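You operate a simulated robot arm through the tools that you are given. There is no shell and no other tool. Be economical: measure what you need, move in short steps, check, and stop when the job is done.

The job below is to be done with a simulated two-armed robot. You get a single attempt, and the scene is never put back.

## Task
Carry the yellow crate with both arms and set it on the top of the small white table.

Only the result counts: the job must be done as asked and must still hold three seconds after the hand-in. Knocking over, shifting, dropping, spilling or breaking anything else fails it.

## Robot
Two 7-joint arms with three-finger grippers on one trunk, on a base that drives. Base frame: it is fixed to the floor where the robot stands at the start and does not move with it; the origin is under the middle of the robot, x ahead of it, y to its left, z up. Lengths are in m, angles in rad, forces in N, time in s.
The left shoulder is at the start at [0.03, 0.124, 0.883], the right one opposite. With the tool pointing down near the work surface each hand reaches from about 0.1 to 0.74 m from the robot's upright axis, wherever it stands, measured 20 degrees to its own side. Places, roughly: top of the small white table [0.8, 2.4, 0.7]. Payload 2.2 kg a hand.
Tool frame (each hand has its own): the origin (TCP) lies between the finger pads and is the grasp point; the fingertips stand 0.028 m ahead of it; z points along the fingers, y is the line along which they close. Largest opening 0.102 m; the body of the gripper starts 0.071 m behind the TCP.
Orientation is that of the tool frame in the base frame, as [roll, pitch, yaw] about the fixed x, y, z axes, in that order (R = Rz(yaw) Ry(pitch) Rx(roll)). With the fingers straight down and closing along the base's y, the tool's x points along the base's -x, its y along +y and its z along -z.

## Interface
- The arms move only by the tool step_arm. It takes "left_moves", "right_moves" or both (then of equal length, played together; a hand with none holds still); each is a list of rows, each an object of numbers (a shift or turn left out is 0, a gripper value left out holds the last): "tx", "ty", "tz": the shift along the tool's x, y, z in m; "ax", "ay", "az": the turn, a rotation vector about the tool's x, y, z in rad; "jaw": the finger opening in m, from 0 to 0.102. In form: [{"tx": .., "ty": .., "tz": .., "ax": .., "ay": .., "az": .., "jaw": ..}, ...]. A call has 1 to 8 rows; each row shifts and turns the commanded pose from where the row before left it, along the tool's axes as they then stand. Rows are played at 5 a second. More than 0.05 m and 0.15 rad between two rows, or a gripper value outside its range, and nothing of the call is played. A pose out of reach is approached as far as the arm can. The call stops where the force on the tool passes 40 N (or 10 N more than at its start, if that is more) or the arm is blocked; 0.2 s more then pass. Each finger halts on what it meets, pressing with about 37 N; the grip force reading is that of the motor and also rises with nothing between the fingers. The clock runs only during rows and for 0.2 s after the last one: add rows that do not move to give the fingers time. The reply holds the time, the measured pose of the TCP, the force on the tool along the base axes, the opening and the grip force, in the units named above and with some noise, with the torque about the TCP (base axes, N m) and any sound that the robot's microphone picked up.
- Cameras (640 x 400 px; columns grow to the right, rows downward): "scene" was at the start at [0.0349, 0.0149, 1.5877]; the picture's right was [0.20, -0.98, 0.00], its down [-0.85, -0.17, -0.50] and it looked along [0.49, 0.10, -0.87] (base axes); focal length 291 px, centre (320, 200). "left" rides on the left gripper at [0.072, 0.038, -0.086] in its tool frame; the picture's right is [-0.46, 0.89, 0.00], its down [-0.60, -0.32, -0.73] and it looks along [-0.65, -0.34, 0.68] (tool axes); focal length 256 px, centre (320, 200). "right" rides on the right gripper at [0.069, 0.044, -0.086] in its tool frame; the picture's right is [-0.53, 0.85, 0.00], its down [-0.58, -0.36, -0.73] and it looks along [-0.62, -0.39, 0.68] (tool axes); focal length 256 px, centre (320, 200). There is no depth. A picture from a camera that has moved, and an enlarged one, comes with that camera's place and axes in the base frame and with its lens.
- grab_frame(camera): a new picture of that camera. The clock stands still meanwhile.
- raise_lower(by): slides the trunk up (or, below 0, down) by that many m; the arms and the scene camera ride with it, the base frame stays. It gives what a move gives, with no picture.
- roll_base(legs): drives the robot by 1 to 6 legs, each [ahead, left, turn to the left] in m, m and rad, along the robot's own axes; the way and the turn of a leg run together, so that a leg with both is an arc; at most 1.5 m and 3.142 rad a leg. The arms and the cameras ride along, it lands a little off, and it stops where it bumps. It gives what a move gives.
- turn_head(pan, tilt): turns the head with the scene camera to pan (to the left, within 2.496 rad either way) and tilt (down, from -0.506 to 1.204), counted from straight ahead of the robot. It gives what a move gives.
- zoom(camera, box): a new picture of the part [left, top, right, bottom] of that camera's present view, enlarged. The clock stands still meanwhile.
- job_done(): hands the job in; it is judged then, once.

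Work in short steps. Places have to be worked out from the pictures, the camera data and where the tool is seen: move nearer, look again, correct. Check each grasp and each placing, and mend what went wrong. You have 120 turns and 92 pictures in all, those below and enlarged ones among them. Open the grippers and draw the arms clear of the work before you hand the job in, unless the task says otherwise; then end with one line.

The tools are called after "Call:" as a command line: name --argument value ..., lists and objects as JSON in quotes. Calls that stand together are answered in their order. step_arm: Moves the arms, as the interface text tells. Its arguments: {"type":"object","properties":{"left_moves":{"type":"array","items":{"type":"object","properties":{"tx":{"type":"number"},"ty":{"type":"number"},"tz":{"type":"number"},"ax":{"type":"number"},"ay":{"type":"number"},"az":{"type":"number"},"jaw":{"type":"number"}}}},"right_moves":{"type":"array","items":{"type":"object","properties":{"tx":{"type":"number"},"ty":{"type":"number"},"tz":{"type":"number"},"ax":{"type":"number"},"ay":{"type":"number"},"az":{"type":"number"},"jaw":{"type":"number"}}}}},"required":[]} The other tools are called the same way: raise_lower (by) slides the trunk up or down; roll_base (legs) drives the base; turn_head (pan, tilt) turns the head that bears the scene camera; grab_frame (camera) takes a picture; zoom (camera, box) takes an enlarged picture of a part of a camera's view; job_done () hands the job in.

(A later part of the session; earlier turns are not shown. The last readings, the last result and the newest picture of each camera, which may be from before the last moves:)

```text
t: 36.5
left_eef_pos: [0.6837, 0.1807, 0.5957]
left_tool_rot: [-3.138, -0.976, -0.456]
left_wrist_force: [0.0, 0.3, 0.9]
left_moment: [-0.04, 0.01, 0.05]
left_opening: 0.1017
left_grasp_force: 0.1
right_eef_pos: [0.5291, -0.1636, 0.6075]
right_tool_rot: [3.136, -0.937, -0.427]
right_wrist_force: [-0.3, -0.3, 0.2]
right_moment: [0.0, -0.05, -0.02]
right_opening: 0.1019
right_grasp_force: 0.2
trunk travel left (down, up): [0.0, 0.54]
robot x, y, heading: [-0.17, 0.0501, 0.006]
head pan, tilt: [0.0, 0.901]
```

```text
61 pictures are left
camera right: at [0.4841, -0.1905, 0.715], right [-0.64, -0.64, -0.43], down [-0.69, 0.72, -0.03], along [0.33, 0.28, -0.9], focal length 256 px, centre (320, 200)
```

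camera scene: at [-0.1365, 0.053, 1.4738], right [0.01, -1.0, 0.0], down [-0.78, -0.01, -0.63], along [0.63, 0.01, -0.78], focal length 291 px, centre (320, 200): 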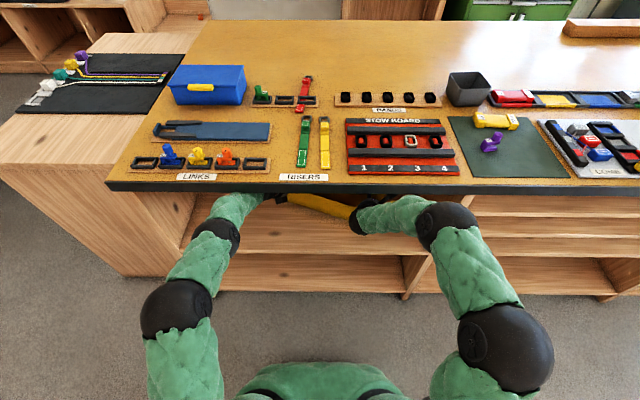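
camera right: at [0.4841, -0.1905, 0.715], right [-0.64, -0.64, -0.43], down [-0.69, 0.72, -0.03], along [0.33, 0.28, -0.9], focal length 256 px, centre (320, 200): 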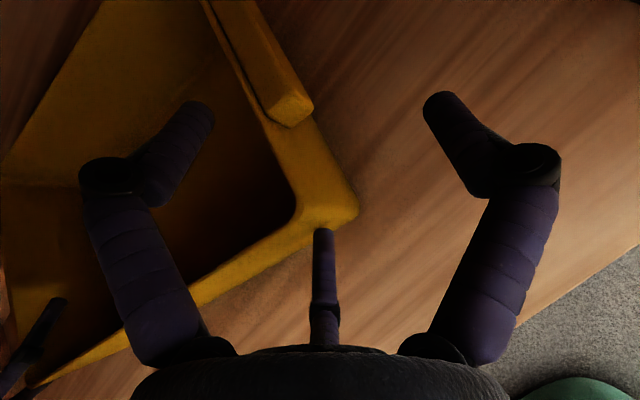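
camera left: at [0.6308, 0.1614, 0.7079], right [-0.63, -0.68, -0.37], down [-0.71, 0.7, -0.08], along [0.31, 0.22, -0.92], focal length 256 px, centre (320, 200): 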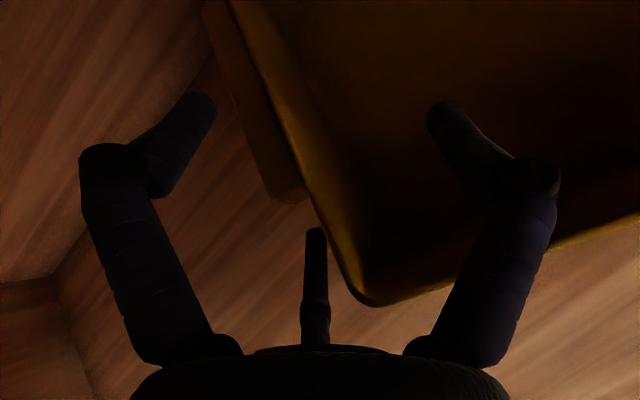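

The crate has rotated and is now only ~15° off (corners L(.62,.20), R(.53,-.14)), which helps. I re-aim both hands to that yaw and try to lower the left hand further.

Call:
step_arm --left_moves '[{"ax": 0.08, "az": -0.055}, {"ax": 0.06, "az": -0.045}, {"tx": -0.008, "tz": 0.0055}, {"tx": -0.008, "tz": 0.0055}, {}]' --right_moves '[{"ax": 0.07, "az": -0.05}, {"ax": 0.06, "az": -0.045}, {}, {}, {}]'

Call:
grab_frame --camera "left"

Call:
grab_frame --camera "scene"

```text
t: 37.6
left_eef_pos: [0.6832, 0.1821, 0.5755]
left_tool_rot: [3.138, -0.971, -0.275]
left_wrist_force: [-0.1, 0.7, -0.2]
left_moment: [0.02, -0.02, 0.0]
left_opening: 0.1021
left_grasp_force: 0.2
right_eef_pos: [0.5288, -0.1632, 0.6066]
right_tool_rot: [3.136, -0.936, -0.264]
right_wrist_force: [-0.5, -0.2, -0.3]
right_moment: [0.03, -0.02, -0.03]
right_opening: 0.1022
right_grasp_force: 0.1
trunk travel left (down, up): [0.0, 0.54]
robot x, y, heading: [-0.1712, 0.0502, 0.014]
head pan, tilt: [0.0, 0.901]
```

```text
60 pictures are left
camera left: at [0.6439, 0.1533, 0.6843], right [-0.49, -0.78, -0.38], down [-0.82, 0.56, -0.09], along [0.28, 0.27, -0.92], focal length 256 px, centre (320, 200)
```

left: 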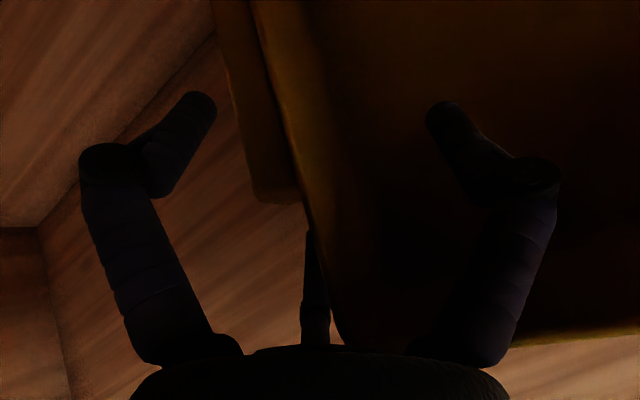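

```text
59 pictures are left
camera scene: at [-0.1267, 0.053, 1.4733], right [0.01, -1.0, 0.0], down [-0.78, -0.01, -0.62], along [0.62, 0.01, -0.78], focal length 291 px, centre (320, 200)
```

scene: 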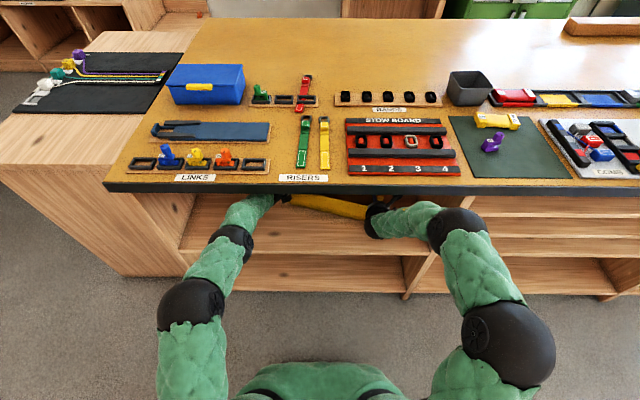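

The left hand now sits nicely around wall and bar (z 0.576). I close the left jaw and raise the right hand clear.

Call:
step_arm --left_moves '[{"jaw": 0.0}, {}, {}, {}, {}]' --right_moves '[{"tx": 0.02, "tz": -0.015}, {"tx": 0.02, "tz": -0.015}, {}, {}, {}]'

Call:
grab_frame --camera "left"

```text
t: 38.9
left_eef_pos: [0.6835, 0.182, 0.5789]
left_tool_rot: [3.137, -0.974, -0.272]
left_wrist_force: [1.6, 1.5, 9.3]
left_moment: [-1.02, -0.04, 0.64]
left_opening: 0.0381
left_grasp_force: 37.4
right_eef_pos: [0.5296, -0.1611, 0.6565]
right_tool_rot: [3.136, -0.936, -0.265]
right_wrist_force: [-0.3, -0.1, -0.1]
right_moment: [0.0, 0.02, 0.0]
right_opening: 0.1021
right_grasp_force: 0.0
trunk travel left (down, up): [0.0, 0.54]
robot x, y, heading: [-0.1745, 0.0514, 0.008]
head pan, tilt: [0.0, 0.901]
```

```text
58 pictures are left
camera left: at [0.6441, 0.154, 0.6863], right [-0.49, -0.78, -0.38], down [-0.82, 0.56, -0.09], along [0.29, 0.27, -0.92], focal length 256 px, centre (320, 200)
```

left: 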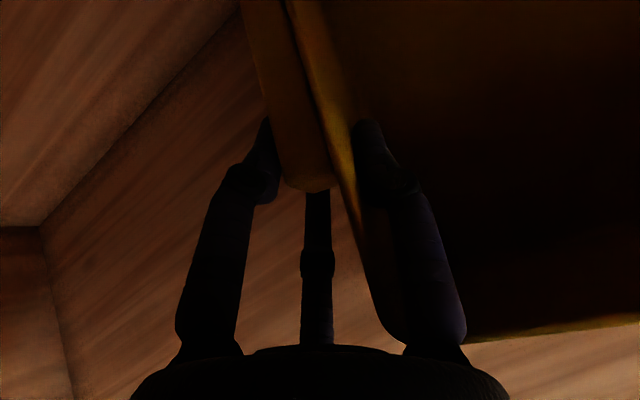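

Left holds wall and bar (opening 0.038, 37 N). I pull the base back 0.10 to swing that end out.

Call:
roll_base --legs '[[-0.1, 0, 0]]'

Call:
grab_frame --camera "right"

Call:
grab_frame --camera "scene"

```text
t: 40.0
left_eef_pos: [0.586, 0.1812, 0.5771]
left_tool_rot: [3.138, -0.974, -0.272]
left_wrist_force: [2.6, -2.9, 15.0]
left_moment: [-0.98, -0.07, 0.06]
left_opening: 0.0381
left_grasp_force: 37.1
right_eef_pos: [0.4343, -0.1608, 0.6586]
right_tool_rot: [3.138, -0.935, -0.262]
right_wrist_force: [-0.8, 0.4, -0.4]
right_moment: [-0.01, 0.04, 0.0]
right_opening: 0.1018
right_grasp_force: 0.1
trunk travel left (down, up): [0.0, 0.54]
robot x, y, heading: [-0.2742, 0.0479, 0.008]
head pan, tilt: [0.0, 0.901]
```

```text
57 pictures are left
camera right: at [0.3939, -0.1947, 0.7643], right [-0.53, -0.73, -0.43], down [-0.8, 0.6, -0.03], along [0.28, 0.33, -0.9], focal length 256 px, centre (320, 200)
```

right: 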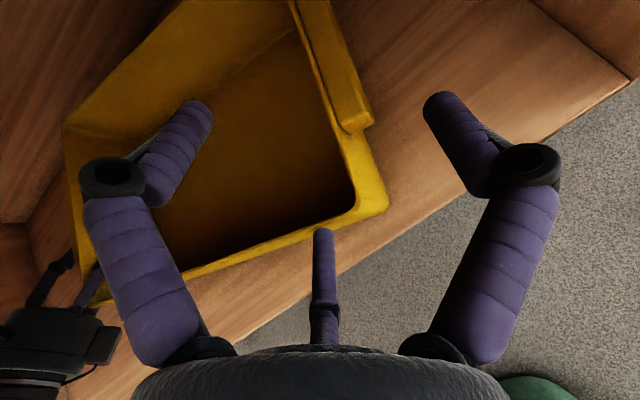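

```text
56 pictures are left
camera scene: at [-0.2265, 0.0517, 1.4734], right [0.01, -1.0, 0.0], down [-0.78, -0.01, -0.62], along [0.62, 0.01, -0.78], focal length 291 px, centre (320, 200)
```

scene: 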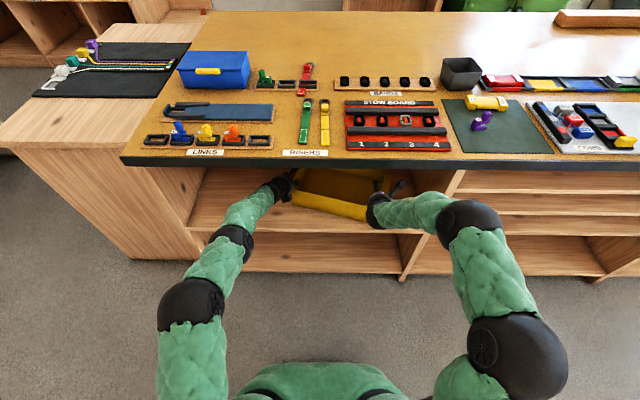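

The whole crate slid out 0.1 m keeping its orientation. Right front corner now ≈(.42,-.15). I bring the right hand onto its wall as well.

Call:
step_arm --right_moves '[{"tx": 0.014, "ty": 0.003, "tz": 0.019}, {"tx": 0.014, "ty": 0.003, "tz": 0.019}, {"tx": -0.02, "tz": 0.0147}, {"tx": -0.02, "tz": 0.0147}, {}]'

Call:
grab_frame --camera "right"

```text
t: 41.2
left_eef_pos: [0.5856, 0.1834, 0.5758]
left_tool_rot: [3.141, -0.974, -0.275]
left_wrist_force: [6.2, -2.2, -0.2]
left_moment: [0.31, 0.66, 2.67]
left_opening: 0.0449
left_grasp_force: 37.3
right_eef_pos: [0.477, -0.1818, 0.6051]
right_tool_rot: [3.136, -0.936, -0.264]
right_wrist_force: [-8.4, 0.2, 2.2]
right_moment: [-0.05, 0.22, 0.18]
right_opening: 0.0977
right_grasp_force: 0.1
trunk travel left (down, up): [0.0, 0.54]
robot x, y, heading: [-0.2726, 0.0527, 0.016]
head pan, tilt: [0.0, 0.901]
```

```text
55 pictures are left
camera right: at [0.4385, -0.2151, 0.713], right [-0.53, -0.73, -0.43], down [-0.8, 0.6, -0.03], along [0.28, 0.33, -0.9], focal length 256 px, centre (320, 200)
```

right: 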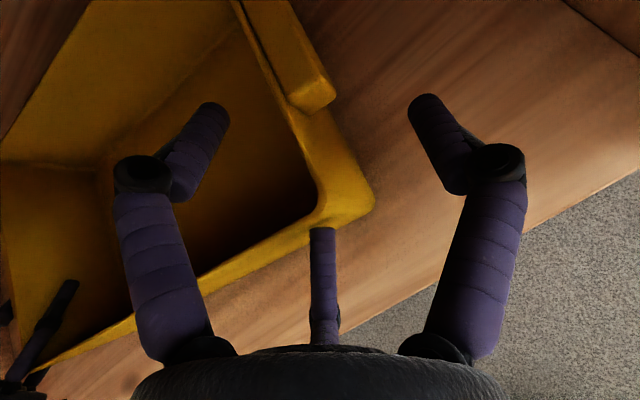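

The right hand pushed the crate ~5 cm (8 N contact). I zoom to see what touches.

Call:
zoom --camera "right" --box '[80, 80, 420, 360]'

Call:
zoom --camera "scene" --box '[220, 130, 480, 290]'

```text
1.43 times, centred on (250, 220) of right
camera zoom: at [0.4385, -0.2151, 0.713], right [-0.53, -0.73, -0.43], down [-0.8, 0.6, -0.03], along [0.28, 0.33, -0.9], focal length 366 px, centre (420, 171)
```

zoom: 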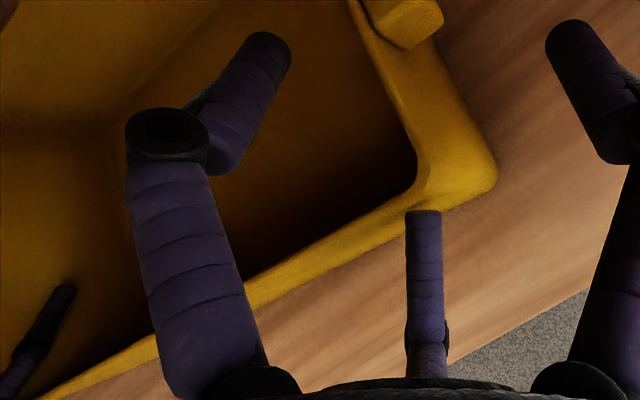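

```text
2.46 times, centred on (350, 210) of scene
camera zoom: at [-0.225, 0.0519, 1.4732], right [0.01, -1.0, 0.0], down [-0.78, -0.01, -0.62], along [0.62, 0.01, -0.78], focal length 716 px, centre (246, 175)
```

zoom: 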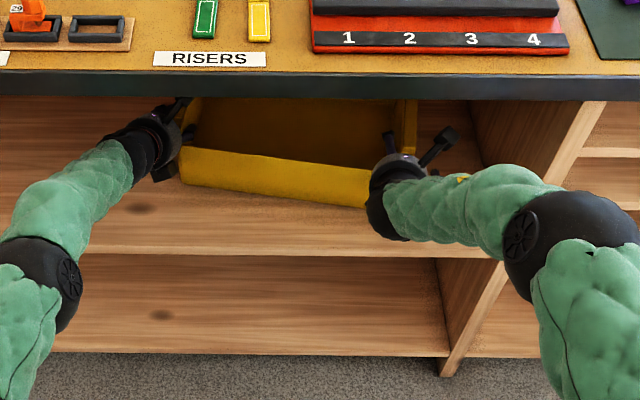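

It matches a third, fixed prong below the finger plane hitting the front wall on the right hand. The left grip alone drags the crate well, so I lift the right hand away and keep pulling with the left.

Call:
step_arm --right_moves '[{"tz": -0.02}, {"tx": 0.024, "tz": -0.03}, {"tx": 0.024, "tz": -0.03}, {"tx": 0.0, "tz": -0.03}, {}]'

Call:
roll_base --legs '[[-0.11, 0, 0]]'

Call:
grab_frame --camera "scene"

```text
t: 42.4
left_eef_pos: [0.5857, 0.1814, 0.5755]
left_tool_rot: [3.136, -0.974, -0.273]
left_wrist_force: [-1.3, -1.3, 4.8]
left_moment: [-0.61, 0.19, 0.32]
left_opening: 0.0385
left_grasp_force: 37.3
right_eef_pos: [0.4215, -0.1605, 0.7115]
right_tool_rot: [3.137, -0.935, -0.262]
right_wrist_force: [0.4, -0.2, 0.5]
right_moment: [-0.01, 0.0, 0.0]
right_opening: 0.1018
right_grasp_force: 0.1
trunk travel left (down, up): [0.0, 0.54]
robot x, y, heading: [-0.2703, 0.0548, 0.013]
head pan, tilt: [0.0, 0.901]
```

```text
t: 43.6
left_eef_pos: [0.4737, 0.1817, 0.5768]
left_tool_rot: [3.138, -0.974, -0.271]
left_wrist_force: [-1.9, -0.9, 4.4]
left_moment: [-0.73, 0.08, 0.27]
left_opening: 0.038
left_grasp_force: 37.1
right_eef_pos: [0.3098, -0.1621, 0.7112]
right_tool_rot: [3.136, -0.937, -0.258]
right_wrist_force: [-0.8, -0.1, -0.6]
right_moment: [0.04, 0.0, 0.01]
right_opening: 0.1019
right_grasp_force: 0.0
trunk travel left (down, up): [0.0, 0.54]
robot x, y, heading: [-0.382, 0.0467, 0.015]
head pan, tilt: [0.0, 0.901]
```

```text
52 pictures are left
camera scene: at [-0.3368, 0.0506, 1.4733], right [0.01, -1.0, 0.0], down [-0.78, -0.01, -0.62], along [0.62, 0.01, -0.78], focal length 291 px, centre (320, 200)
```

scene: 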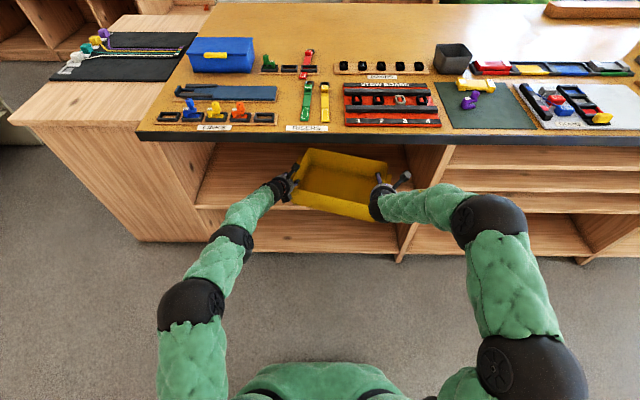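

The crate now hangs well out of the shelf, still held by the left. I unflip the right hand (so that its prong is above the rim) with a half turn, in free space.

Call:
step_arm --right_moves '[{"tx": 0.016, "tz": -0.03}, {"az": 0.149}, {"az": 0.149}, {"az": 0.149}, {"az": 0.149}, {"az": 0.149}, {"az": 0.149}, {"az": 0.149}]'

Call:
step_arm --right_moves '[{"az": 0.149}, {"az": 0.149}, {"az": 0.149}, {"az": 0.149}, {"az": 0.149}, {"az": 0.149}, {"az": 0.149}]'

Call:
step_arm --right_moves '[{"az": 0.149}, {"az": 0.149}, {"az": 0.149}, {"az": 0.149}, {"az": 0.149}, {"az": 0.149}, {"az": 0.149}]'

```text
t: 45.4
left_eef_pos: [0.4737, 0.1823, 0.5772]
left_tool_rot: [3.136, -0.974, -0.271]
left_wrist_force: [1.5, 0.7, 2.6]
left_moment: [-1.09, 0.15, 0.4]
left_opening: 0.0378
left_grasp_force: 37.2
right_eef_pos: [0.2956, -0.1574, 0.7427]
right_tool_rot: [-2.278, -0.419, -1.505]
right_wrist_force: [0.7, 1.0, -0.5]
right_moment: [-0.02, 0.0, -0.04]
right_opening: 0.1019
right_grasp_force: 0.1
trunk travel left (down, up): [0.0, 0.54]
robot x, y, heading: [-0.3794, 0.0513, 0.011]
head pan, tilt: [0.0, 0.901]
```

```text
t: 47.0
left_eef_pos: [0.4746, 0.1822, 0.5771]
left_tool_rot: [3.137, -0.974, -0.271]
left_wrist_force: [1.2, 1.6, 3.1]
left_moment: [-1.02, 0.17, 0.47]
left_opening: 0.0379
left_grasp_force: 37.0
right_eef_pos: [0.2943, -0.1567, 0.7423]
right_tool_rot: [-2.275, 0.408, -2.16]
right_wrist_force: [-0.6, 1.1, 0.7]
right_moment: [0.06, -0.01, 0.0]
right_opening: 0.1021
right_grasp_force: 0.1
trunk travel left (down, up): [0.0, 0.54]
robot x, y, heading: [-0.383, 0.0477, 0.015]
head pan, tilt: [0.0, 0.901]
```

```text
t: 48.6
left_eef_pos: [0.4745, 0.1813, 0.5768]
left_tool_rot: [3.136, -0.974, -0.272]
left_wrist_force: [1.4, 1.6, 3.3]
left_moment: [-1.0, 0.24, 0.44]
left_opening: 0.0378
left_grasp_force: 37.0
right_eef_pos: [0.2959, -0.1573, 0.7411]
right_tool_rot: [-3.125, 0.936, 2.896]
right_wrist_force: [-0.4, 0.1, 0.1]
right_moment: [-0.04, -0.01, -0.05]
right_opening: 0.1021
right_grasp_force: 0.0
trunk travel left (down, up): [0.0, 0.54]
robot x, y, heading: [-0.3811, 0.0459, 0.013]
head pan, tilt: [0.0, 0.901]
```

Right hand unflipped. I steepen it to about 55° below horizontal and view the crate for exact placement.

Call:
step_arm --right_moves '[{"ay": 0.14}, {"ay": 0.14}, {}]'

Call:
zoom --camera "scene" --box '[220, 120, 460, 270]'

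Call:
grab_frame --camera "right"

```text
t: 49.4
left_eef_pos: [0.4747, 0.1834, 0.5763]
left_tool_rot: [3.136, -0.973, -0.271]
left_wrist_force: [1.9, 0.8, 3.8]
left_moment: [-0.97, 0.23, 0.45]
left_opening: 0.0377
left_grasp_force: 36.7
right_eef_pos: [0.2947, -0.1586, 0.7432]
right_tool_rot: [-3.125, 0.655, 2.894]
right_wrist_force: [-0.8, -0.2, -0.1]
right_moment: [0.04, 0.02, -0.02]
right_opening: 0.1021
right_grasp_force: 0.0
trunk travel left (down, up): [0.0, 0.54]
robot x, y, heading: [-0.3849, 0.0474, 0.01]
head pan, tilt: [0.0, 0.901]
```

```text
2.67 times, centred on (340, 195) of scene
camera zoom: at [-0.3364, 0.0507, 1.4733], right [0.01, -1.0, 0.0], down [-0.78, -0.01, -0.62], along [0.62, 0.01, -0.78], focal length 776 px, centre (267, 213)
```

zoom: 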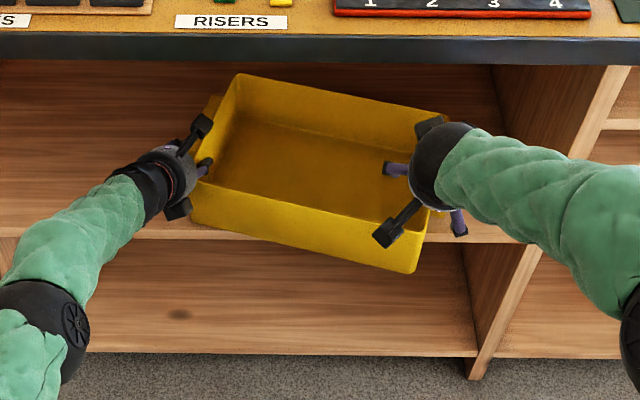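

```text
50 pictures are left
camera right: at [0.2026, -0.088, 0.7682], right [0.63, 0.71, 0.31], down [-0.08, -0.34, 0.94], along [0.78, -0.61, -0.16], focal length 256 px, centre (320, 200)
```

right: 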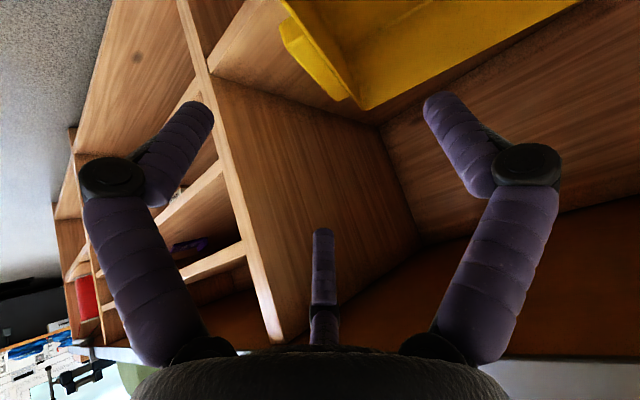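

Crate corner R≈(.334,-.163), yaw 14°, left grip is 5 cm behind its front. I pull another 6 cm so the right hand can come down steeply at mid-handle without nearing the lip, then move the right hand over the handle.

Call:
roll_base --legs '[[-0.06, 0, 0]]'

Call:
step_arm --right_moves '[{"ay": 0.135}, {"ay": 0.135}, {"tx": -0.037, "ty": -0.002, "tz": 0.015}, {"tx": -0.037, "ty": -0.002, "tz": 0.015}, {"tx": -0.037, "ty": -0.002, "tz": 0.015}, {"tx": -0.036, "tz": 0.015}, {"tx": 0.015, "tz": 0.037}, {"tx": 0.015, "tz": 0.037}]'

Call:
grab_frame --camera "right"

Call:
zoom --camera "scene" --box '[220, 120, 460, 270]'

```text
t: 50.4
left_eef_pos: [0.4143, 0.1803, 0.5755]
left_tool_rot: [3.136, -0.974, -0.27]
left_wrist_force: [-1.2, -0.9, 5.7]
left_moment: [-0.97, 0.38, -0.08]
left_opening: 0.0379
left_grasp_force: 36.9
right_eef_pos: [0.2351, -0.1584, 0.7433]
right_tool_rot: [-3.127, 0.657, 2.894]
right_wrist_force: [-0.6, 0.1, -0.2]
right_moment: [0.0, -0.04, -0.03]
right_opening: 0.102
right_grasp_force: 0.0
trunk travel left (down, up): [0.0, 0.54]
robot x, y, heading: [-0.4422, 0.0483, 0.017]
head pan, tilt: [0.0, 0.901]
```

```text
t: 51.7
left_eef_pos: [0.412, 0.1816, 0.577]
left_tool_rot: [3.133, -0.973, -0.266]
left_wrist_force: [-1.6, 0.4, 3.1]
left_moment: [-1.95, 0.2, -0.31]
left_opening: 0.0374
left_grasp_force: 36.7
right_eef_pos: [0.3575, -0.1959, 0.739]
right_tool_rot: [-3.121, 0.361, 2.895]
right_wrist_force: [-17.9, 1.4, 2.0]
right_moment: [-0.16, -2.21, 0.24]
right_opening: 0.102
right_grasp_force: 0.2
trunk travel left (down, up): [0.0, 0.54]
robot x, y, heading: [-0.4421, 0.0507, 0.011]
head pan, tilt: [0.0, 0.901]
stopped in row 6 (right hand): the force on the tool passed its limit at 151 N (the readings are from after the stop); the commanded pose is now the measured one
```

```text
49 pictures are left
camera right: at [0.2762, -0.1282, 0.7956], right [0.7, 0.7, 0.17], down [0.19, -0.41, 0.89], along [0.69, -0.59, -0.41], focal length 256 px, centre (320, 200)
```

right: 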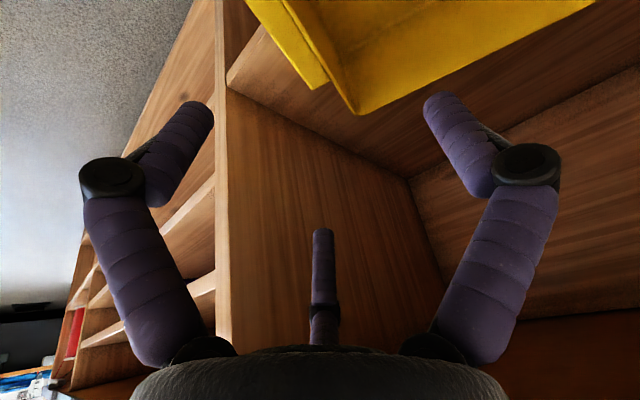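

```text
2.67 times, centred on (340, 195) of scene
camera zoom: at [-0.399, 0.0503, 1.4734], right [0.01, -1.0, 0.0], down [-0.78, -0.01, -0.62], along [0.62, 0.01, -0.78], focal length 776 px, centre (267, 213)
```

zoom: 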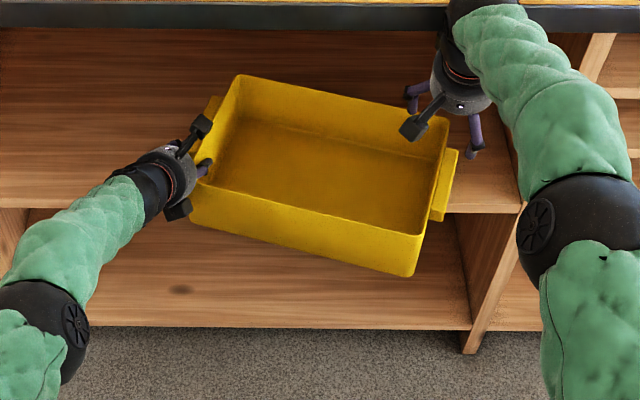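

The right wrist bumped the bench edge from the front while still high; I back it off and instead go down along the tool axis. First retreat and lower to a pre-grasp on that axis.

Call:
step_arm --right_moves '[{"tx": 0.042, "tz": -0.016}, {"tx": 0.0113, "tz": 0.03}, {"tx": -0.017, "tz": 0.0065}, {}]'

Call:
turn_head --pan 0.0 --tilt 0.8

Call:
grab_frame --camera "scene"

```text
t: 52.7
left_eef_pos: [0.4139, 0.1811, 0.5769]
left_tool_rot: [3.14, -0.974, -0.273]
left_wrist_force: [0.4, -1.1, 9.3]
left_moment: [-1.76, 0.18, -0.4]
left_opening: 0.038
left_grasp_force: 37.3
right_eef_pos: [0.3334, -0.1932, 0.7056]
right_tool_rot: [-3.124, 0.361, 2.894]
right_wrist_force: [-0.7, 0.1, -0.7]
right_moment: [0.02, 0.0, -0.01]
right_opening: 0.1019
right_grasp_force: 0.1
trunk travel left (down, up): [0.0, 0.54]
robot x, y, heading: [-0.443, 0.0471, 0.008]
head pan, tilt: [0.0, 0.901]
```

```text
t: 53.4
left_eef_pos: [0.4134, 0.1814, 0.5769]
left_tool_rot: [-3.141, -0.972, -0.274]
left_wrist_force: [2.3, -0.3, 12.6]
left_moment: [-1.63, 0.12, -0.39]
left_opening: 0.038
left_grasp_force: 37.3
right_eef_pos: [0.3326, -0.1917, 0.7064]
right_tool_rot: [-3.122, 0.362, 2.893]
right_wrist_force: [0.0, -0.6, -0.6]
right_moment: [0.0, 0.02, 0.01]
right_opening: 0.1018
right_grasp_force: 0.1
trunk travel left (down, up): [0.0, 0.54]
robot x, y, heading: [-0.44, 0.048, 0.012]
head pan, tilt: [0.0, 0.799]
```

```text
47 pictures are left
camera scene: at [-0.392, 0.0496, 1.4813], right [0.01, -1.0, 0.0], down [-0.72, -0.01, -0.7], along [0.7, 0.01, -0.72], focal length 291 px, centre (320, 200)
```

scene: 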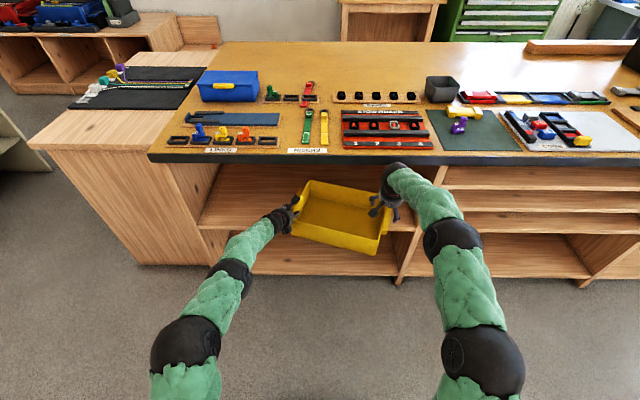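

Bench items look undisturbed. I slide the right hand down along its axis toward the handle and check.

Call:
step_arm --right_moves '[{"tz": 0.03}, {"tz": 0.03}, {"tz": 0.025}]'

Call:
zoom --camera "scene" --box '[260, 150, 440, 262]'

Call:
grab_frame --camera "right"

```text
t: 54.2
left_eef_pos: [0.4134, 0.1808, 0.5754]
left_tool_rot: [3.14, -0.972, -0.275]
left_wrist_force: [0.0, 0.7, 12.8]
left_moment: [-1.44, 0.3, -0.36]
left_opening: 0.0381
left_grasp_force: 37.0
right_eef_pos: [0.3619, -0.2013, 0.6261]
right_tool_rot: [-3.122, 0.362, 2.896]
right_wrist_force: [-0.1, -0.5, 0.5]
right_moment: [0.02, 0.05, 0.04]
right_opening: 0.1019
right_grasp_force: 0.1
trunk travel left (down, up): [0.0, 0.54]
robot x, y, heading: [-0.4403, 0.0493, 0.013]
head pan, tilt: [0.0, 0.799]
```

```text
3.56 times, centred on (350, 206) of scene
camera zoom: at [-0.3926, 0.0497, 1.4813], right [0.01, -1.0, 0.0], down [-0.72, -0.01, -0.7], along [0.7, 0.01, -0.72], focal length 1034 px, centre (213, 179)
```

zoom: 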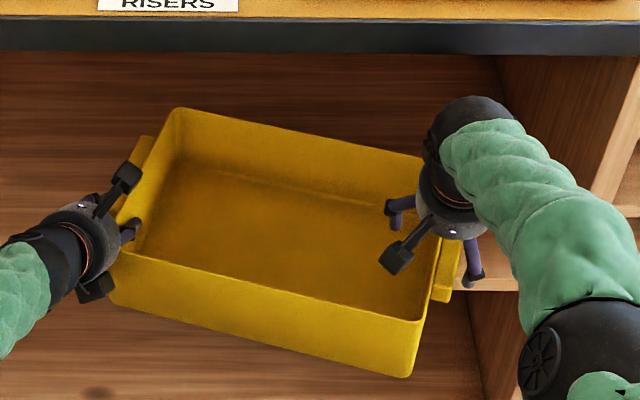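

```text
45 pictures are left
camera right: at [0.28, -0.1327, 0.6822], right [0.7, 0.69, 0.17], down [0.18, -0.41, 0.89], along [0.69, -0.59, -0.41], focal length 256 px, centre (320, 200)
```

right: 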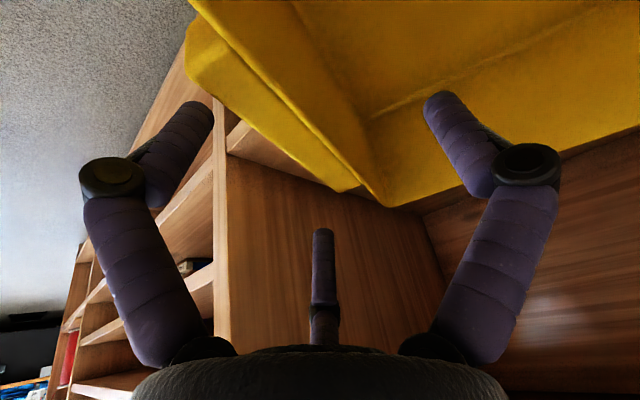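

Fingers straddle wall and bar. Slide the last 4.4 cm down and close the right jaw.

Call:
step_arm --right_moves '[{"tz": 0.022}, {"tz": 0.022}, {}]'

Call:
step_arm --right_moves '[{"jaw": 0.0}, {}, {}, {}, {}]'

Call:
zoom --camera "scene" --box '[260, 150, 440, 262]'

```text
t: 55.0
left_eef_pos: [0.4134, 0.1807, 0.5756]
left_tool_rot: [3.139, -0.973, -0.273]
left_wrist_force: [-0.3, -0.3, 13.9]
left_moment: [-1.53, 0.15, -0.38]
left_opening: 0.0379
left_grasp_force: 37.2
right_eef_pos: [0.377, -0.2031, 0.5854]
right_tool_rot: [-3.122, 0.364, 2.892]
right_wrist_force: [-0.4, 0.4, 0.9]
right_moment: [-0.03, -0.03, -0.01]
right_opening: 0.1021
right_grasp_force: 0.2
trunk travel left (down, up): [0.0, 0.54]
robot x, y, heading: [-0.4442, 0.0488, 0.013]
head pan, tilt: [0.0, 0.799]
```

```text
t: 55.7
left_eef_pos: [0.4161, 0.1854, 0.5749]
left_tool_rot: [3.14, -0.971, -0.263]
left_wrist_force: [-1.0, 0.9, 4.8]
left_moment: [-1.68, -0.05, -0.75]
left_opening: 0.0376
left_grasp_force: 36.7
right_eef_pos: [0.3813, -0.2133, 0.5944]
right_tool_rot: [-3.121, 0.382, 2.883]
right_wrist_force: [2.6, -0.9, 3.5]
right_moment: [0.84, 0.01, -0.48]
right_opening: 0.0389
right_grasp_force: 37.0
trunk travel left (down, up): [0.0, 0.54]
robot x, y, heading: [-0.4398, 0.0488, 0.012]
head pan, tilt: [0.0, 0.799]
stopped in row 3 (right hand): the force on the tool passed its limit at 42 N (the readings are from after the stop); the commanded pose is now the measured one
```

```text
3.56 times, centred on (350, 206) of scene
camera zoom: at [-0.3915, 0.0496, 1.481], right [0.01, -1.0, 0.0], down [-0.72, -0.01, -0.7], along [0.7, 0.01, -0.72], focal length 1034 px, centre (213, 179)
```

zoom: 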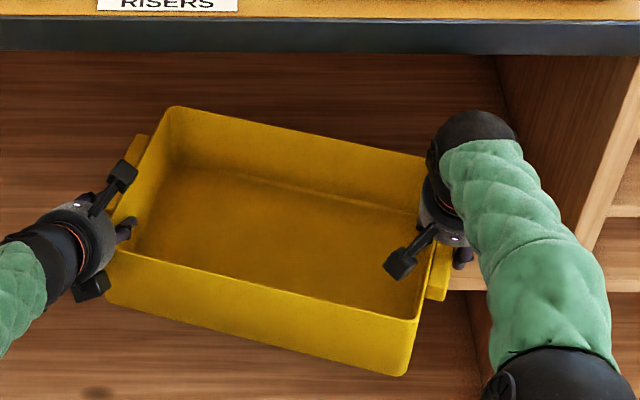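

Both walls are gripped (0.038 each). The left grip is too near the front for a balanced lift, so with the right holding I open the left, withdraw it and re-aim it like the right one.

Call:
step_arm --left_moves '[{"jaw": 0.102}, {}, {}, {}]'

Call:
step_arm --left_moves '[{"tx": 0.012, "tz": -0.008}, {"tx": 0.012, "tz": -0.015}, {"tz": -0.04}, {"tz": -0.04}, {"tx": 0.01, "tz": -0.04}, {"tx": 0.02, "tz": -0.03}]'

Call:
grab_frame --camera "scene"

```text
t: 56.7
left_eef_pos: [0.414, 0.1862, 0.5752]
left_tool_rot: [-3.14, -0.971, -0.265]
left_wrist_force: [-1.1, 0.2, 0.2]
left_moment: [0.01, 0.01, -0.01]
left_opening: 0.1019
left_grasp_force: 0.1
right_eef_pos: [0.3812, -0.2115, 0.5945]
right_tool_rot: [-3.119, 0.381, 2.883]
right_wrist_force: [5.0, 0.9, 9.9]
right_moment: [0.83, -0.46, -0.58]
right_opening: 0.0389
right_grasp_force: 38.0
trunk travel left (down, up): [0.0, 0.54]
robot x, y, heading: [-0.4419, 0.0481, 0.013]
head pan, tilt: [0.0, 0.799]
```

```text
t: 58.1
left_eef_pos: [0.3046, 0.2126, 0.7128]
left_tool_rot: [-3.14, -0.968, -0.267]
left_wrist_force: [-0.5, -0.6, 0.0]
left_moment: [-0.01, -0.05, 0.01]
left_opening: 0.1023
left_grasp_force: 0.1
right_eef_pos: [0.3791, -0.2127, 0.5949]
right_tool_rot: [-3.122, 0.377, 2.882]
right_wrist_force: [-4.3, 0.3, 17.7]
right_moment: [1.2, -0.23, -0.48]
right_opening: 0.0388
right_grasp_force: 36.8
trunk travel left (down, up): [0.0, 0.54]
robot x, y, heading: [-0.4438, 0.0458, 0.014]
head pan, tilt: [0.0, 0.799]
```

```text
43 pictures are left
camera scene: at [-0.3926, 0.0499, 1.4814], right [0.01, -1.0, 0.0], down [-0.72, -0.01, -0.7], along [0.7, 0.01, -0.72], focal length 291 px, centre (320, 200)
```

scene: 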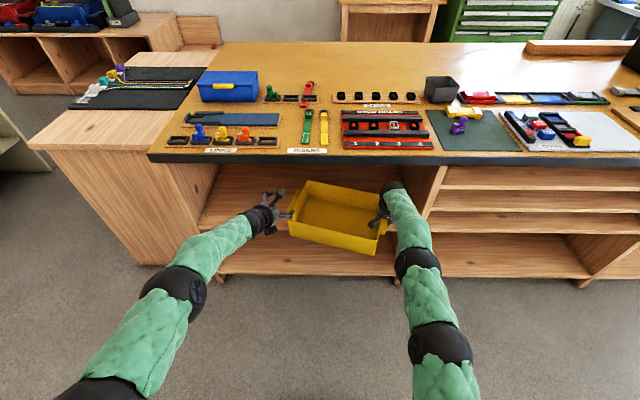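

Left is clear and the crate stays. Half turn of the left hand back.

Call:
step_arm --left_moves '[{"tz": -0.03}, {"az": -0.149}, {"az": -0.149}, {"az": -0.149}, {"az": -0.149}, {"az": -0.149}, {"az": -0.149}, {"az": -0.149}]'

Call:
step_arm --left_moves '[{"az": -0.149}, {"az": -0.149}, {"az": -0.149}, {"az": -0.149}, {"az": -0.149}, {"az": -0.149}, {"az": -0.149}]'

Call:
step_arm --left_moves '[{"az": -0.149}, {"az": -0.149}, {"az": -0.149}, {"az": -0.149}, {"az": -0.149}, {"az": -0.149}, {"az": -0.149}, {"ay": 0.149}]'

Call:
zoom --camera "scene" --box '[230, 150, 440, 282]'

```text
t: 59.9
left_eef_pos: [0.2816, 0.2217, 0.7367]
left_tool_rot: [2.24, -0.427, 0.99]
left_wrist_force: [0.2, 0.5, -0.1]
left_moment: [0.0, 0.01, 0.01]
left_opening: 0.1018
left_grasp_force: 0.1
right_eef_pos: [0.3803, -0.2117, 0.5942]
right_tool_rot: [-3.12, 0.379, 2.883]
right_wrist_force: [-1.7, -1.1, 15.6]
right_moment: [1.0, -0.35, -0.69]
right_opening: 0.0386
right_grasp_force: 37.3
trunk travel left (down, up): [0.0, 0.54]
robot x, y, heading: [-0.4413, 0.0512, 0.013]
head pan, tilt: [0.0, 0.799]
```

```text
t: 61.5
left_eef_pos: [0.2809, 0.2204, 0.7344]
left_tool_rot: [2.239, 0.421, 1.617]
left_wrist_force: [0.0, 0.1, 0.2]
left_moment: [0.01, 0.01, 0.02]
left_opening: 0.102
left_grasp_force: 0.1
right_eef_pos: [0.3805, -0.2117, 0.5946]
right_tool_rot: [-3.121, 0.379, 2.883]
right_wrist_force: [-0.6, 0.0, 13.8]
right_moment: [0.95, -0.57, -0.74]
right_opening: 0.0387
right_grasp_force: 36.8
trunk travel left (down, up): [0.0, 0.54]
robot x, y, heading: [-0.4397, 0.0479, 0.007]
head pan, tilt: [0.0, 0.799]
```

```text
t: 63.3
left_eef_pos: [0.2805, 0.2206, 0.7336]
left_tool_rot: [3.129, 0.82, 2.861]
left_wrist_force: [0.1, 0.3, 0.5]
left_moment: [-0.02, -0.01, 0.0]
left_opening: 0.102
left_grasp_force: 0.1
right_eef_pos: [0.3806, -0.2112, 0.594]
right_tool_rot: [-3.121, 0.379, 2.884]
right_wrist_force: [0.5, -1.6, 13.4]
right_moment: [1.18, -0.53, -0.62]
right_opening: 0.0386
right_grasp_force: 36.5
trunk travel left (down, up): [0.0, 0.54]
robot x, y, heading: [-0.4417, 0.0482, 0.009]
head pan, tilt: [0.0, 0.799]
```

```text
3.03 times, centred on (335, 216) of scene
camera zoom: at [-0.3923, 0.0498, 1.4813], right [0.01, -1.0, 0.0], down [-0.72, -0.01, -0.7], along [0.7, 0.01, -0.72], focal length 882 px, centre (274, 152)
```

zoom: 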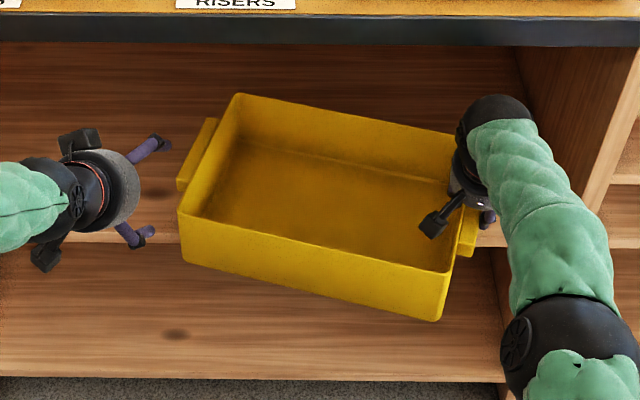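

The wall/handle line is clear in view: L rim corner ≈(.354,.183), handle mid-point ≈(.472,.163). I move the left hand to a pre-grasp on its own axis above the handle.

Call:
step_arm --left_moves '[{"tx": -0.015, "ty": -0.0015, "tz": 0.0353}, {"tx": -0.015, "ty": -0.0015, "tz": 0.0353}, {"tx": -0.015, "ty": -0.0015, "tz": 0.0353}, {}]'

Call:
zoom --camera "scene" --box '[230, 150, 440, 282]'

Call:
grab_frame --camera "left"

```text
t: 64.3
left_eef_pos: [0.3838, 0.1878, 0.6936]
left_tool_rot: [3.127, 0.821, 2.862]
left_wrist_force: [-0.9, -0.1, 0.9]
left_moment: [0.02, -0.02, 0.01]
left_opening: 0.1019
left_grasp_force: 0.1
right_eef_pos: [0.3799, -0.2123, 0.5947]
right_tool_rot: [-3.12, 0.379, 2.883]
right_wrist_force: [4.1, -2.0, 12.6]
right_moment: [0.9, -0.41, -0.57]
right_opening: 0.0389
right_grasp_force: 37.2
trunk travel left (down, up): [0.0, 0.54]
robot x, y, heading: [-0.4411, 0.0465, 0.011]
head pan, tilt: [0.0, 0.799]
```

```text
3.03 times, centred on (335, 216) of scene
camera zoom: at [-0.3919, 0.0498, 1.4813], right [0.01, -1.0, 0.0], down [-0.72, -0.01, -0.7], along [0.7, 0.01, -0.72], focal length 882 px, centre (274, 152)
```

zoom: 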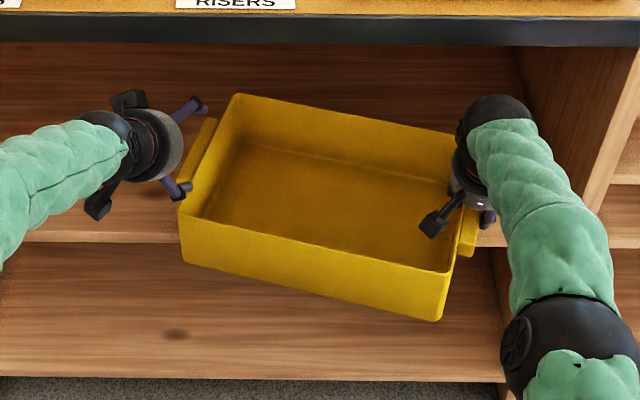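

```text
40 pictures are left
camera left: at [0.2865, 0.2542, 0.7007], right [0.54, 0.77, 0.35], down [-0.21, -0.28, 0.94], along [0.82, -0.58, 0.01], focal length 256 px, centre (320, 200)
```

left: 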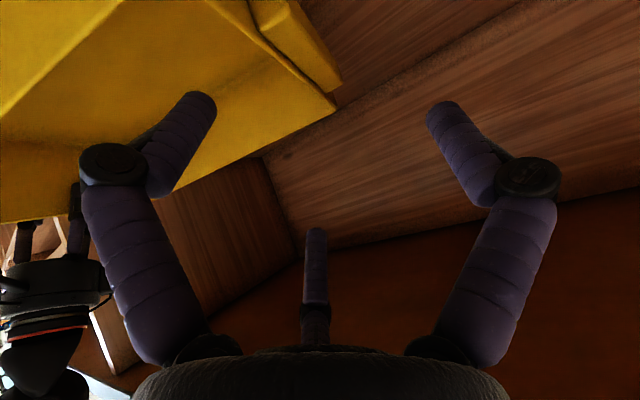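

Aligned. Advance 0.10 along the axis, then look.

Call:
step_arm --left_moves '[{"tz": 0.035}, {"tz": 0.035}, {"tz": 0.03}, {}]'

Call:
zoom --camera "scene" --box '[230, 150, 440, 282]'

Call:
grab_frame --camera "left"

```text
t: 65.3
left_eef_pos: [0.4546, 0.1669, 0.6302]
left_tool_rot: [3.126, 0.824, 2.86]
left_wrist_force: [-0.8, -1.0, -0.6]
left_moment: [0.0, -0.02, 0.05]
left_opening: 0.1022
left_grasp_force: 0.1
right_eef_pos: [0.3806, -0.2126, 0.5946]
right_tool_rot: [-3.12, 0.38, 2.883]
right_wrist_force: [0.3, -0.1, 13.9]
right_moment: [1.1, -0.19, -0.59]
right_opening: 0.0385
right_grasp_force: 37.2
trunk travel left (down, up): [0.0, 0.54]
robot x, y, heading: [-0.4436, 0.0487, 0.014]
head pan, tilt: [0.0, 0.799]
```

```text
3.03 times, centred on (335, 216) of scene
camera zoom: at [-0.3922, 0.0498, 1.4813], right [0.01, -1.0, 0.0], down [-0.72, -0.01, -0.7], along [0.7, 0.01, -0.72], focal length 882 px, centre (274, 152)
```

zoom: 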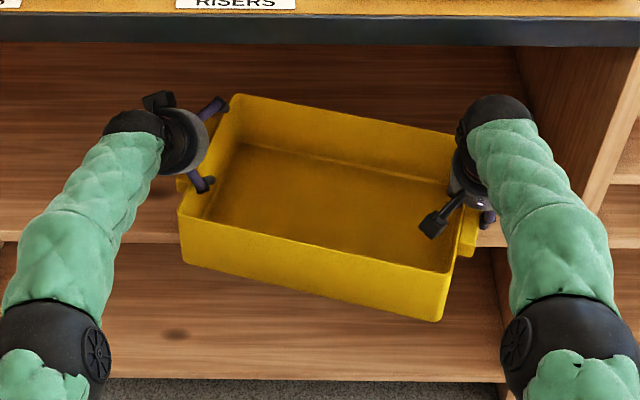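

```text
38 pictures are left
camera left: at [0.3568, 0.2329, 0.6367], right [0.54, 0.77, 0.35], down [-0.21, -0.28, 0.94], along [0.82, -0.58, 0.01], focal length 256 px, centre (320, 200)
```

left: 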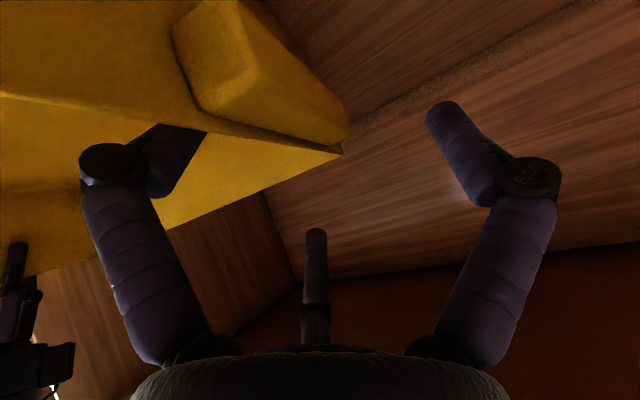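

Fingers straddle the left wall. Final descent to z≈0.585 and close.

Call:
step_arm --left_moves '[{"tx": 0.0086, "tz": 0.0228}, {"tx": 0.0086, "tz": 0.0228}, {}]'

Call:
step_arm --left_moves '[{"jaw": 0.0}, {}, {}, {}, {}]'

Call:
zoom --camera "scene" --box '[230, 150, 440, 282]'

```text
t: 66.1
left_eef_pos: [0.4527, 0.1649, 0.5903]
left_tool_rot: [3.125, 0.823, 2.859]
left_wrist_force: [0.0, -0.1, 0.1]
left_moment: [-0.01, 0.0, -0.02]
left_opening: 0.1019
left_grasp_force: 0.1
left hand out of reach, approached as far as the arm can: row 1, 2
right_eef_pos: [0.3798, -0.2118, 0.5941]
right_tool_rot: [-3.12, 0.379, 2.885]
right_wrist_force: [0.5, -0.1, 12.5]
right_moment: [1.31, -0.21, -0.13]
right_opening: 0.0388
right_grasp_force: 37.0
trunk travel left (down, up): [0.0, 0.54]
robot x, y, heading: [-0.4417, 0.0453, 0.008]
head pan, tilt: [0.0, 0.799]
```

```text
t: 67.3
left_eef_pos: [0.4518, 0.1611, 0.5891]
left_tool_rot: [3.129, 0.819, 2.86]
left_wrist_force: [-5.4, -18.6, 0.0]
left_moment: [-0.84, 0.57, -0.26]
left_opening: 0.0381
left_grasp_force: 36.9
right_eef_pos: [0.3815, -0.2108, 0.5942]
right_tool_rot: [-3.121, 0.379, 2.885]
right_wrist_force: [5.0, 14.0, 12.5]
right_moment: [1.17, -1.08, -0.79]
right_opening: 0.0386
right_grasp_force: 37.0
trunk travel left (down, up): [0.0, 0.54]
robot x, y, heading: [-0.4399, 0.0491, 0.011]
head pan, tilt: [0.0, 0.799]
```

```text
3.03 times, centred on (335, 216) of scene
camera zoom: at [-0.3921, 0.0494, 1.4813], right [0.01, -1.0, 0.0], down [-0.72, -0.01, -0.7], along [0.7, 0.01, -0.72], focal length 882 px, centre (274, 152)
```

zoom: 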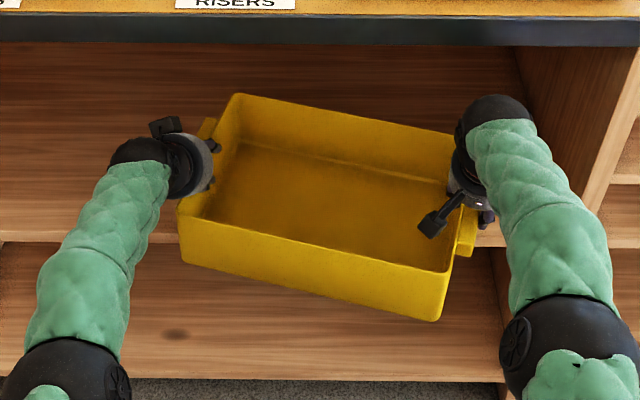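

Both grips are balanced around the crate's middle. Lift 3 cm with the trunk.

Call:
raise_lower --by 0.03

Call:
grab_frame --camera "scene"

```text
t: 68.0
left_eef_pos: [0.454, 0.1628, 0.6179]
left_tool_rot: [3.13, 0.821, 2.865]
left_wrist_force: [-4.8, -12.2, -0.2]
left_moment: [-1.32, -0.81, 0.17]
left_opening: 0.0381
left_grasp_force: 36.6
right_eef_pos: [0.3793, -0.2107, 0.618]
right_tool_rot: [-3.121, 0.367, 2.885]
right_wrist_force: [4.8, 12.1, -0.3]
right_moment: [0.81, 0.89, -1.08]
right_opening: 0.0413
right_grasp_force: 36.7
trunk travel left (down, up): [-0.03, 0.51]
robot x, y, heading: [-0.4424, 0.0457, 0.009]
head pan, tilt: [0.0, 0.799]
```

```text
36 pictures are left
camera scene: at [-0.3893, 0.0494, 1.511], right [0.01, -1.0, 0.0], down [-0.72, -0.01, -0.7], along [0.7, 0.01, -0.72], focal length 291 px, centre (320, 200)
```

scene: 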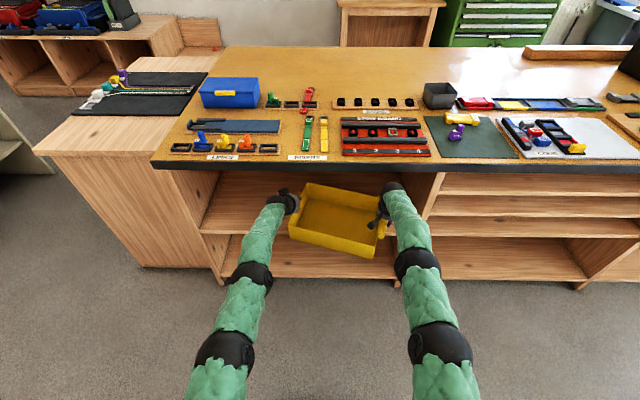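

Forces on z are near zero, so I'm not sure it is fully off the shelf. Lift another 2 cm and zoom.

Call:
raise_lower --by 0.02

Call:
zoom --camera "scene" --box '[230, 150, 440, 282]'

```text
t: 68.7
left_eef_pos: [0.4539, 0.1625, 0.6396]
left_tool_rot: [3.131, 0.819, 2.864]
left_wrist_force: [-3.9, -17.5, 2.1]
left_moment: [-2.22, -0.44, 0.8]
left_opening: 0.038
left_grasp_force: 37.0
right_eef_pos: [0.3795, -0.2096, 0.6408]
right_tool_rot: [-3.12, 0.374, 2.886]
right_wrist_force: [3.4, 18.2, -6.8]
right_moment: [0.88, 0.71, -0.91]
right_opening: 0.041
right_grasp_force: 36.6
trunk travel left (down, up): [-0.05, 0.49]
robot x, y, heading: [-0.4422, 0.0481, 0.018]
head pan, tilt: [0.0, 0.799]
```

```text
3.03 times, centred on (335, 216) of scene
camera zoom: at [-0.3896, 0.0494, 1.5311], right [0.01, -1.0, 0.0], down [-0.72, -0.01, -0.7], along [0.7, 0.01, -0.72], focal length 882 px, centre (274, 152)
```

zoom: 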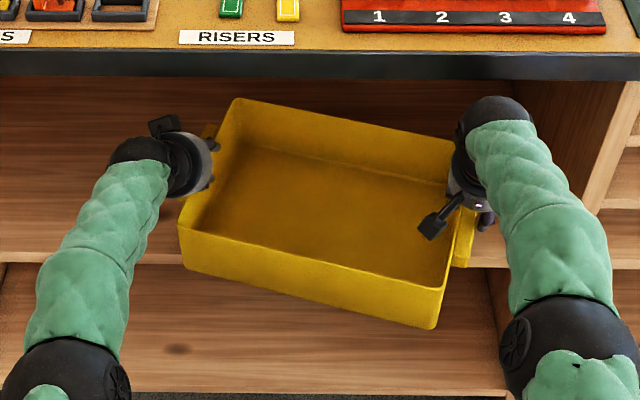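

The crate is off the shelf and held by both. Back out of the bay 0.24 m slowly.

Call:
roll_base --legs '[[-0.12, 0, 0], [-0.12, 0, 0]]'

Call:
grab_frame --camera "scene"

```text
t: 70.8
left_eef_pos: [0.2092, 0.1614, 0.6396]
left_tool_rot: [3.129, 0.819, 2.86]
left_wrist_force: [-6.3, -24.2, 1.0]
left_moment: [-1.95, 0.16, 0.45]
left_opening: 0.0382
left_grasp_force: 36.3
right_eef_pos: [0.1384, -0.2115, 0.6429]
right_tool_rot: [-3.123, 0.378, 2.885]
right_wrist_force: [5.8, 24.3, -5.0]
right_moment: [0.84, 0.09, -0.78]
right_opening: 0.0399
right_grasp_force: 36.8
trunk travel left (down, up): [-0.05, 0.49]
robot x, y, heading: [-0.6849, 0.0434, 0.019]
head pan, tilt: [0.0, 0.799]
```

```text
34 pictures are left
camera scene: at [-0.6342, 0.0464, 1.5312], right [0.01, -1.0, 0.0], down [-0.72, -0.01, -0.7], along [0.7, 0.01, -0.72], focal length 291 px, centre (320, 200)
```

scene: 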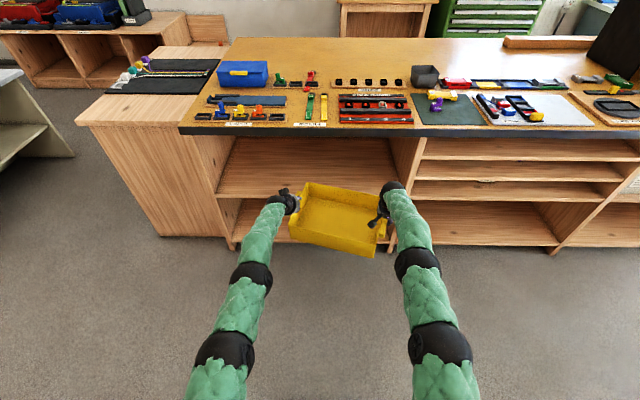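

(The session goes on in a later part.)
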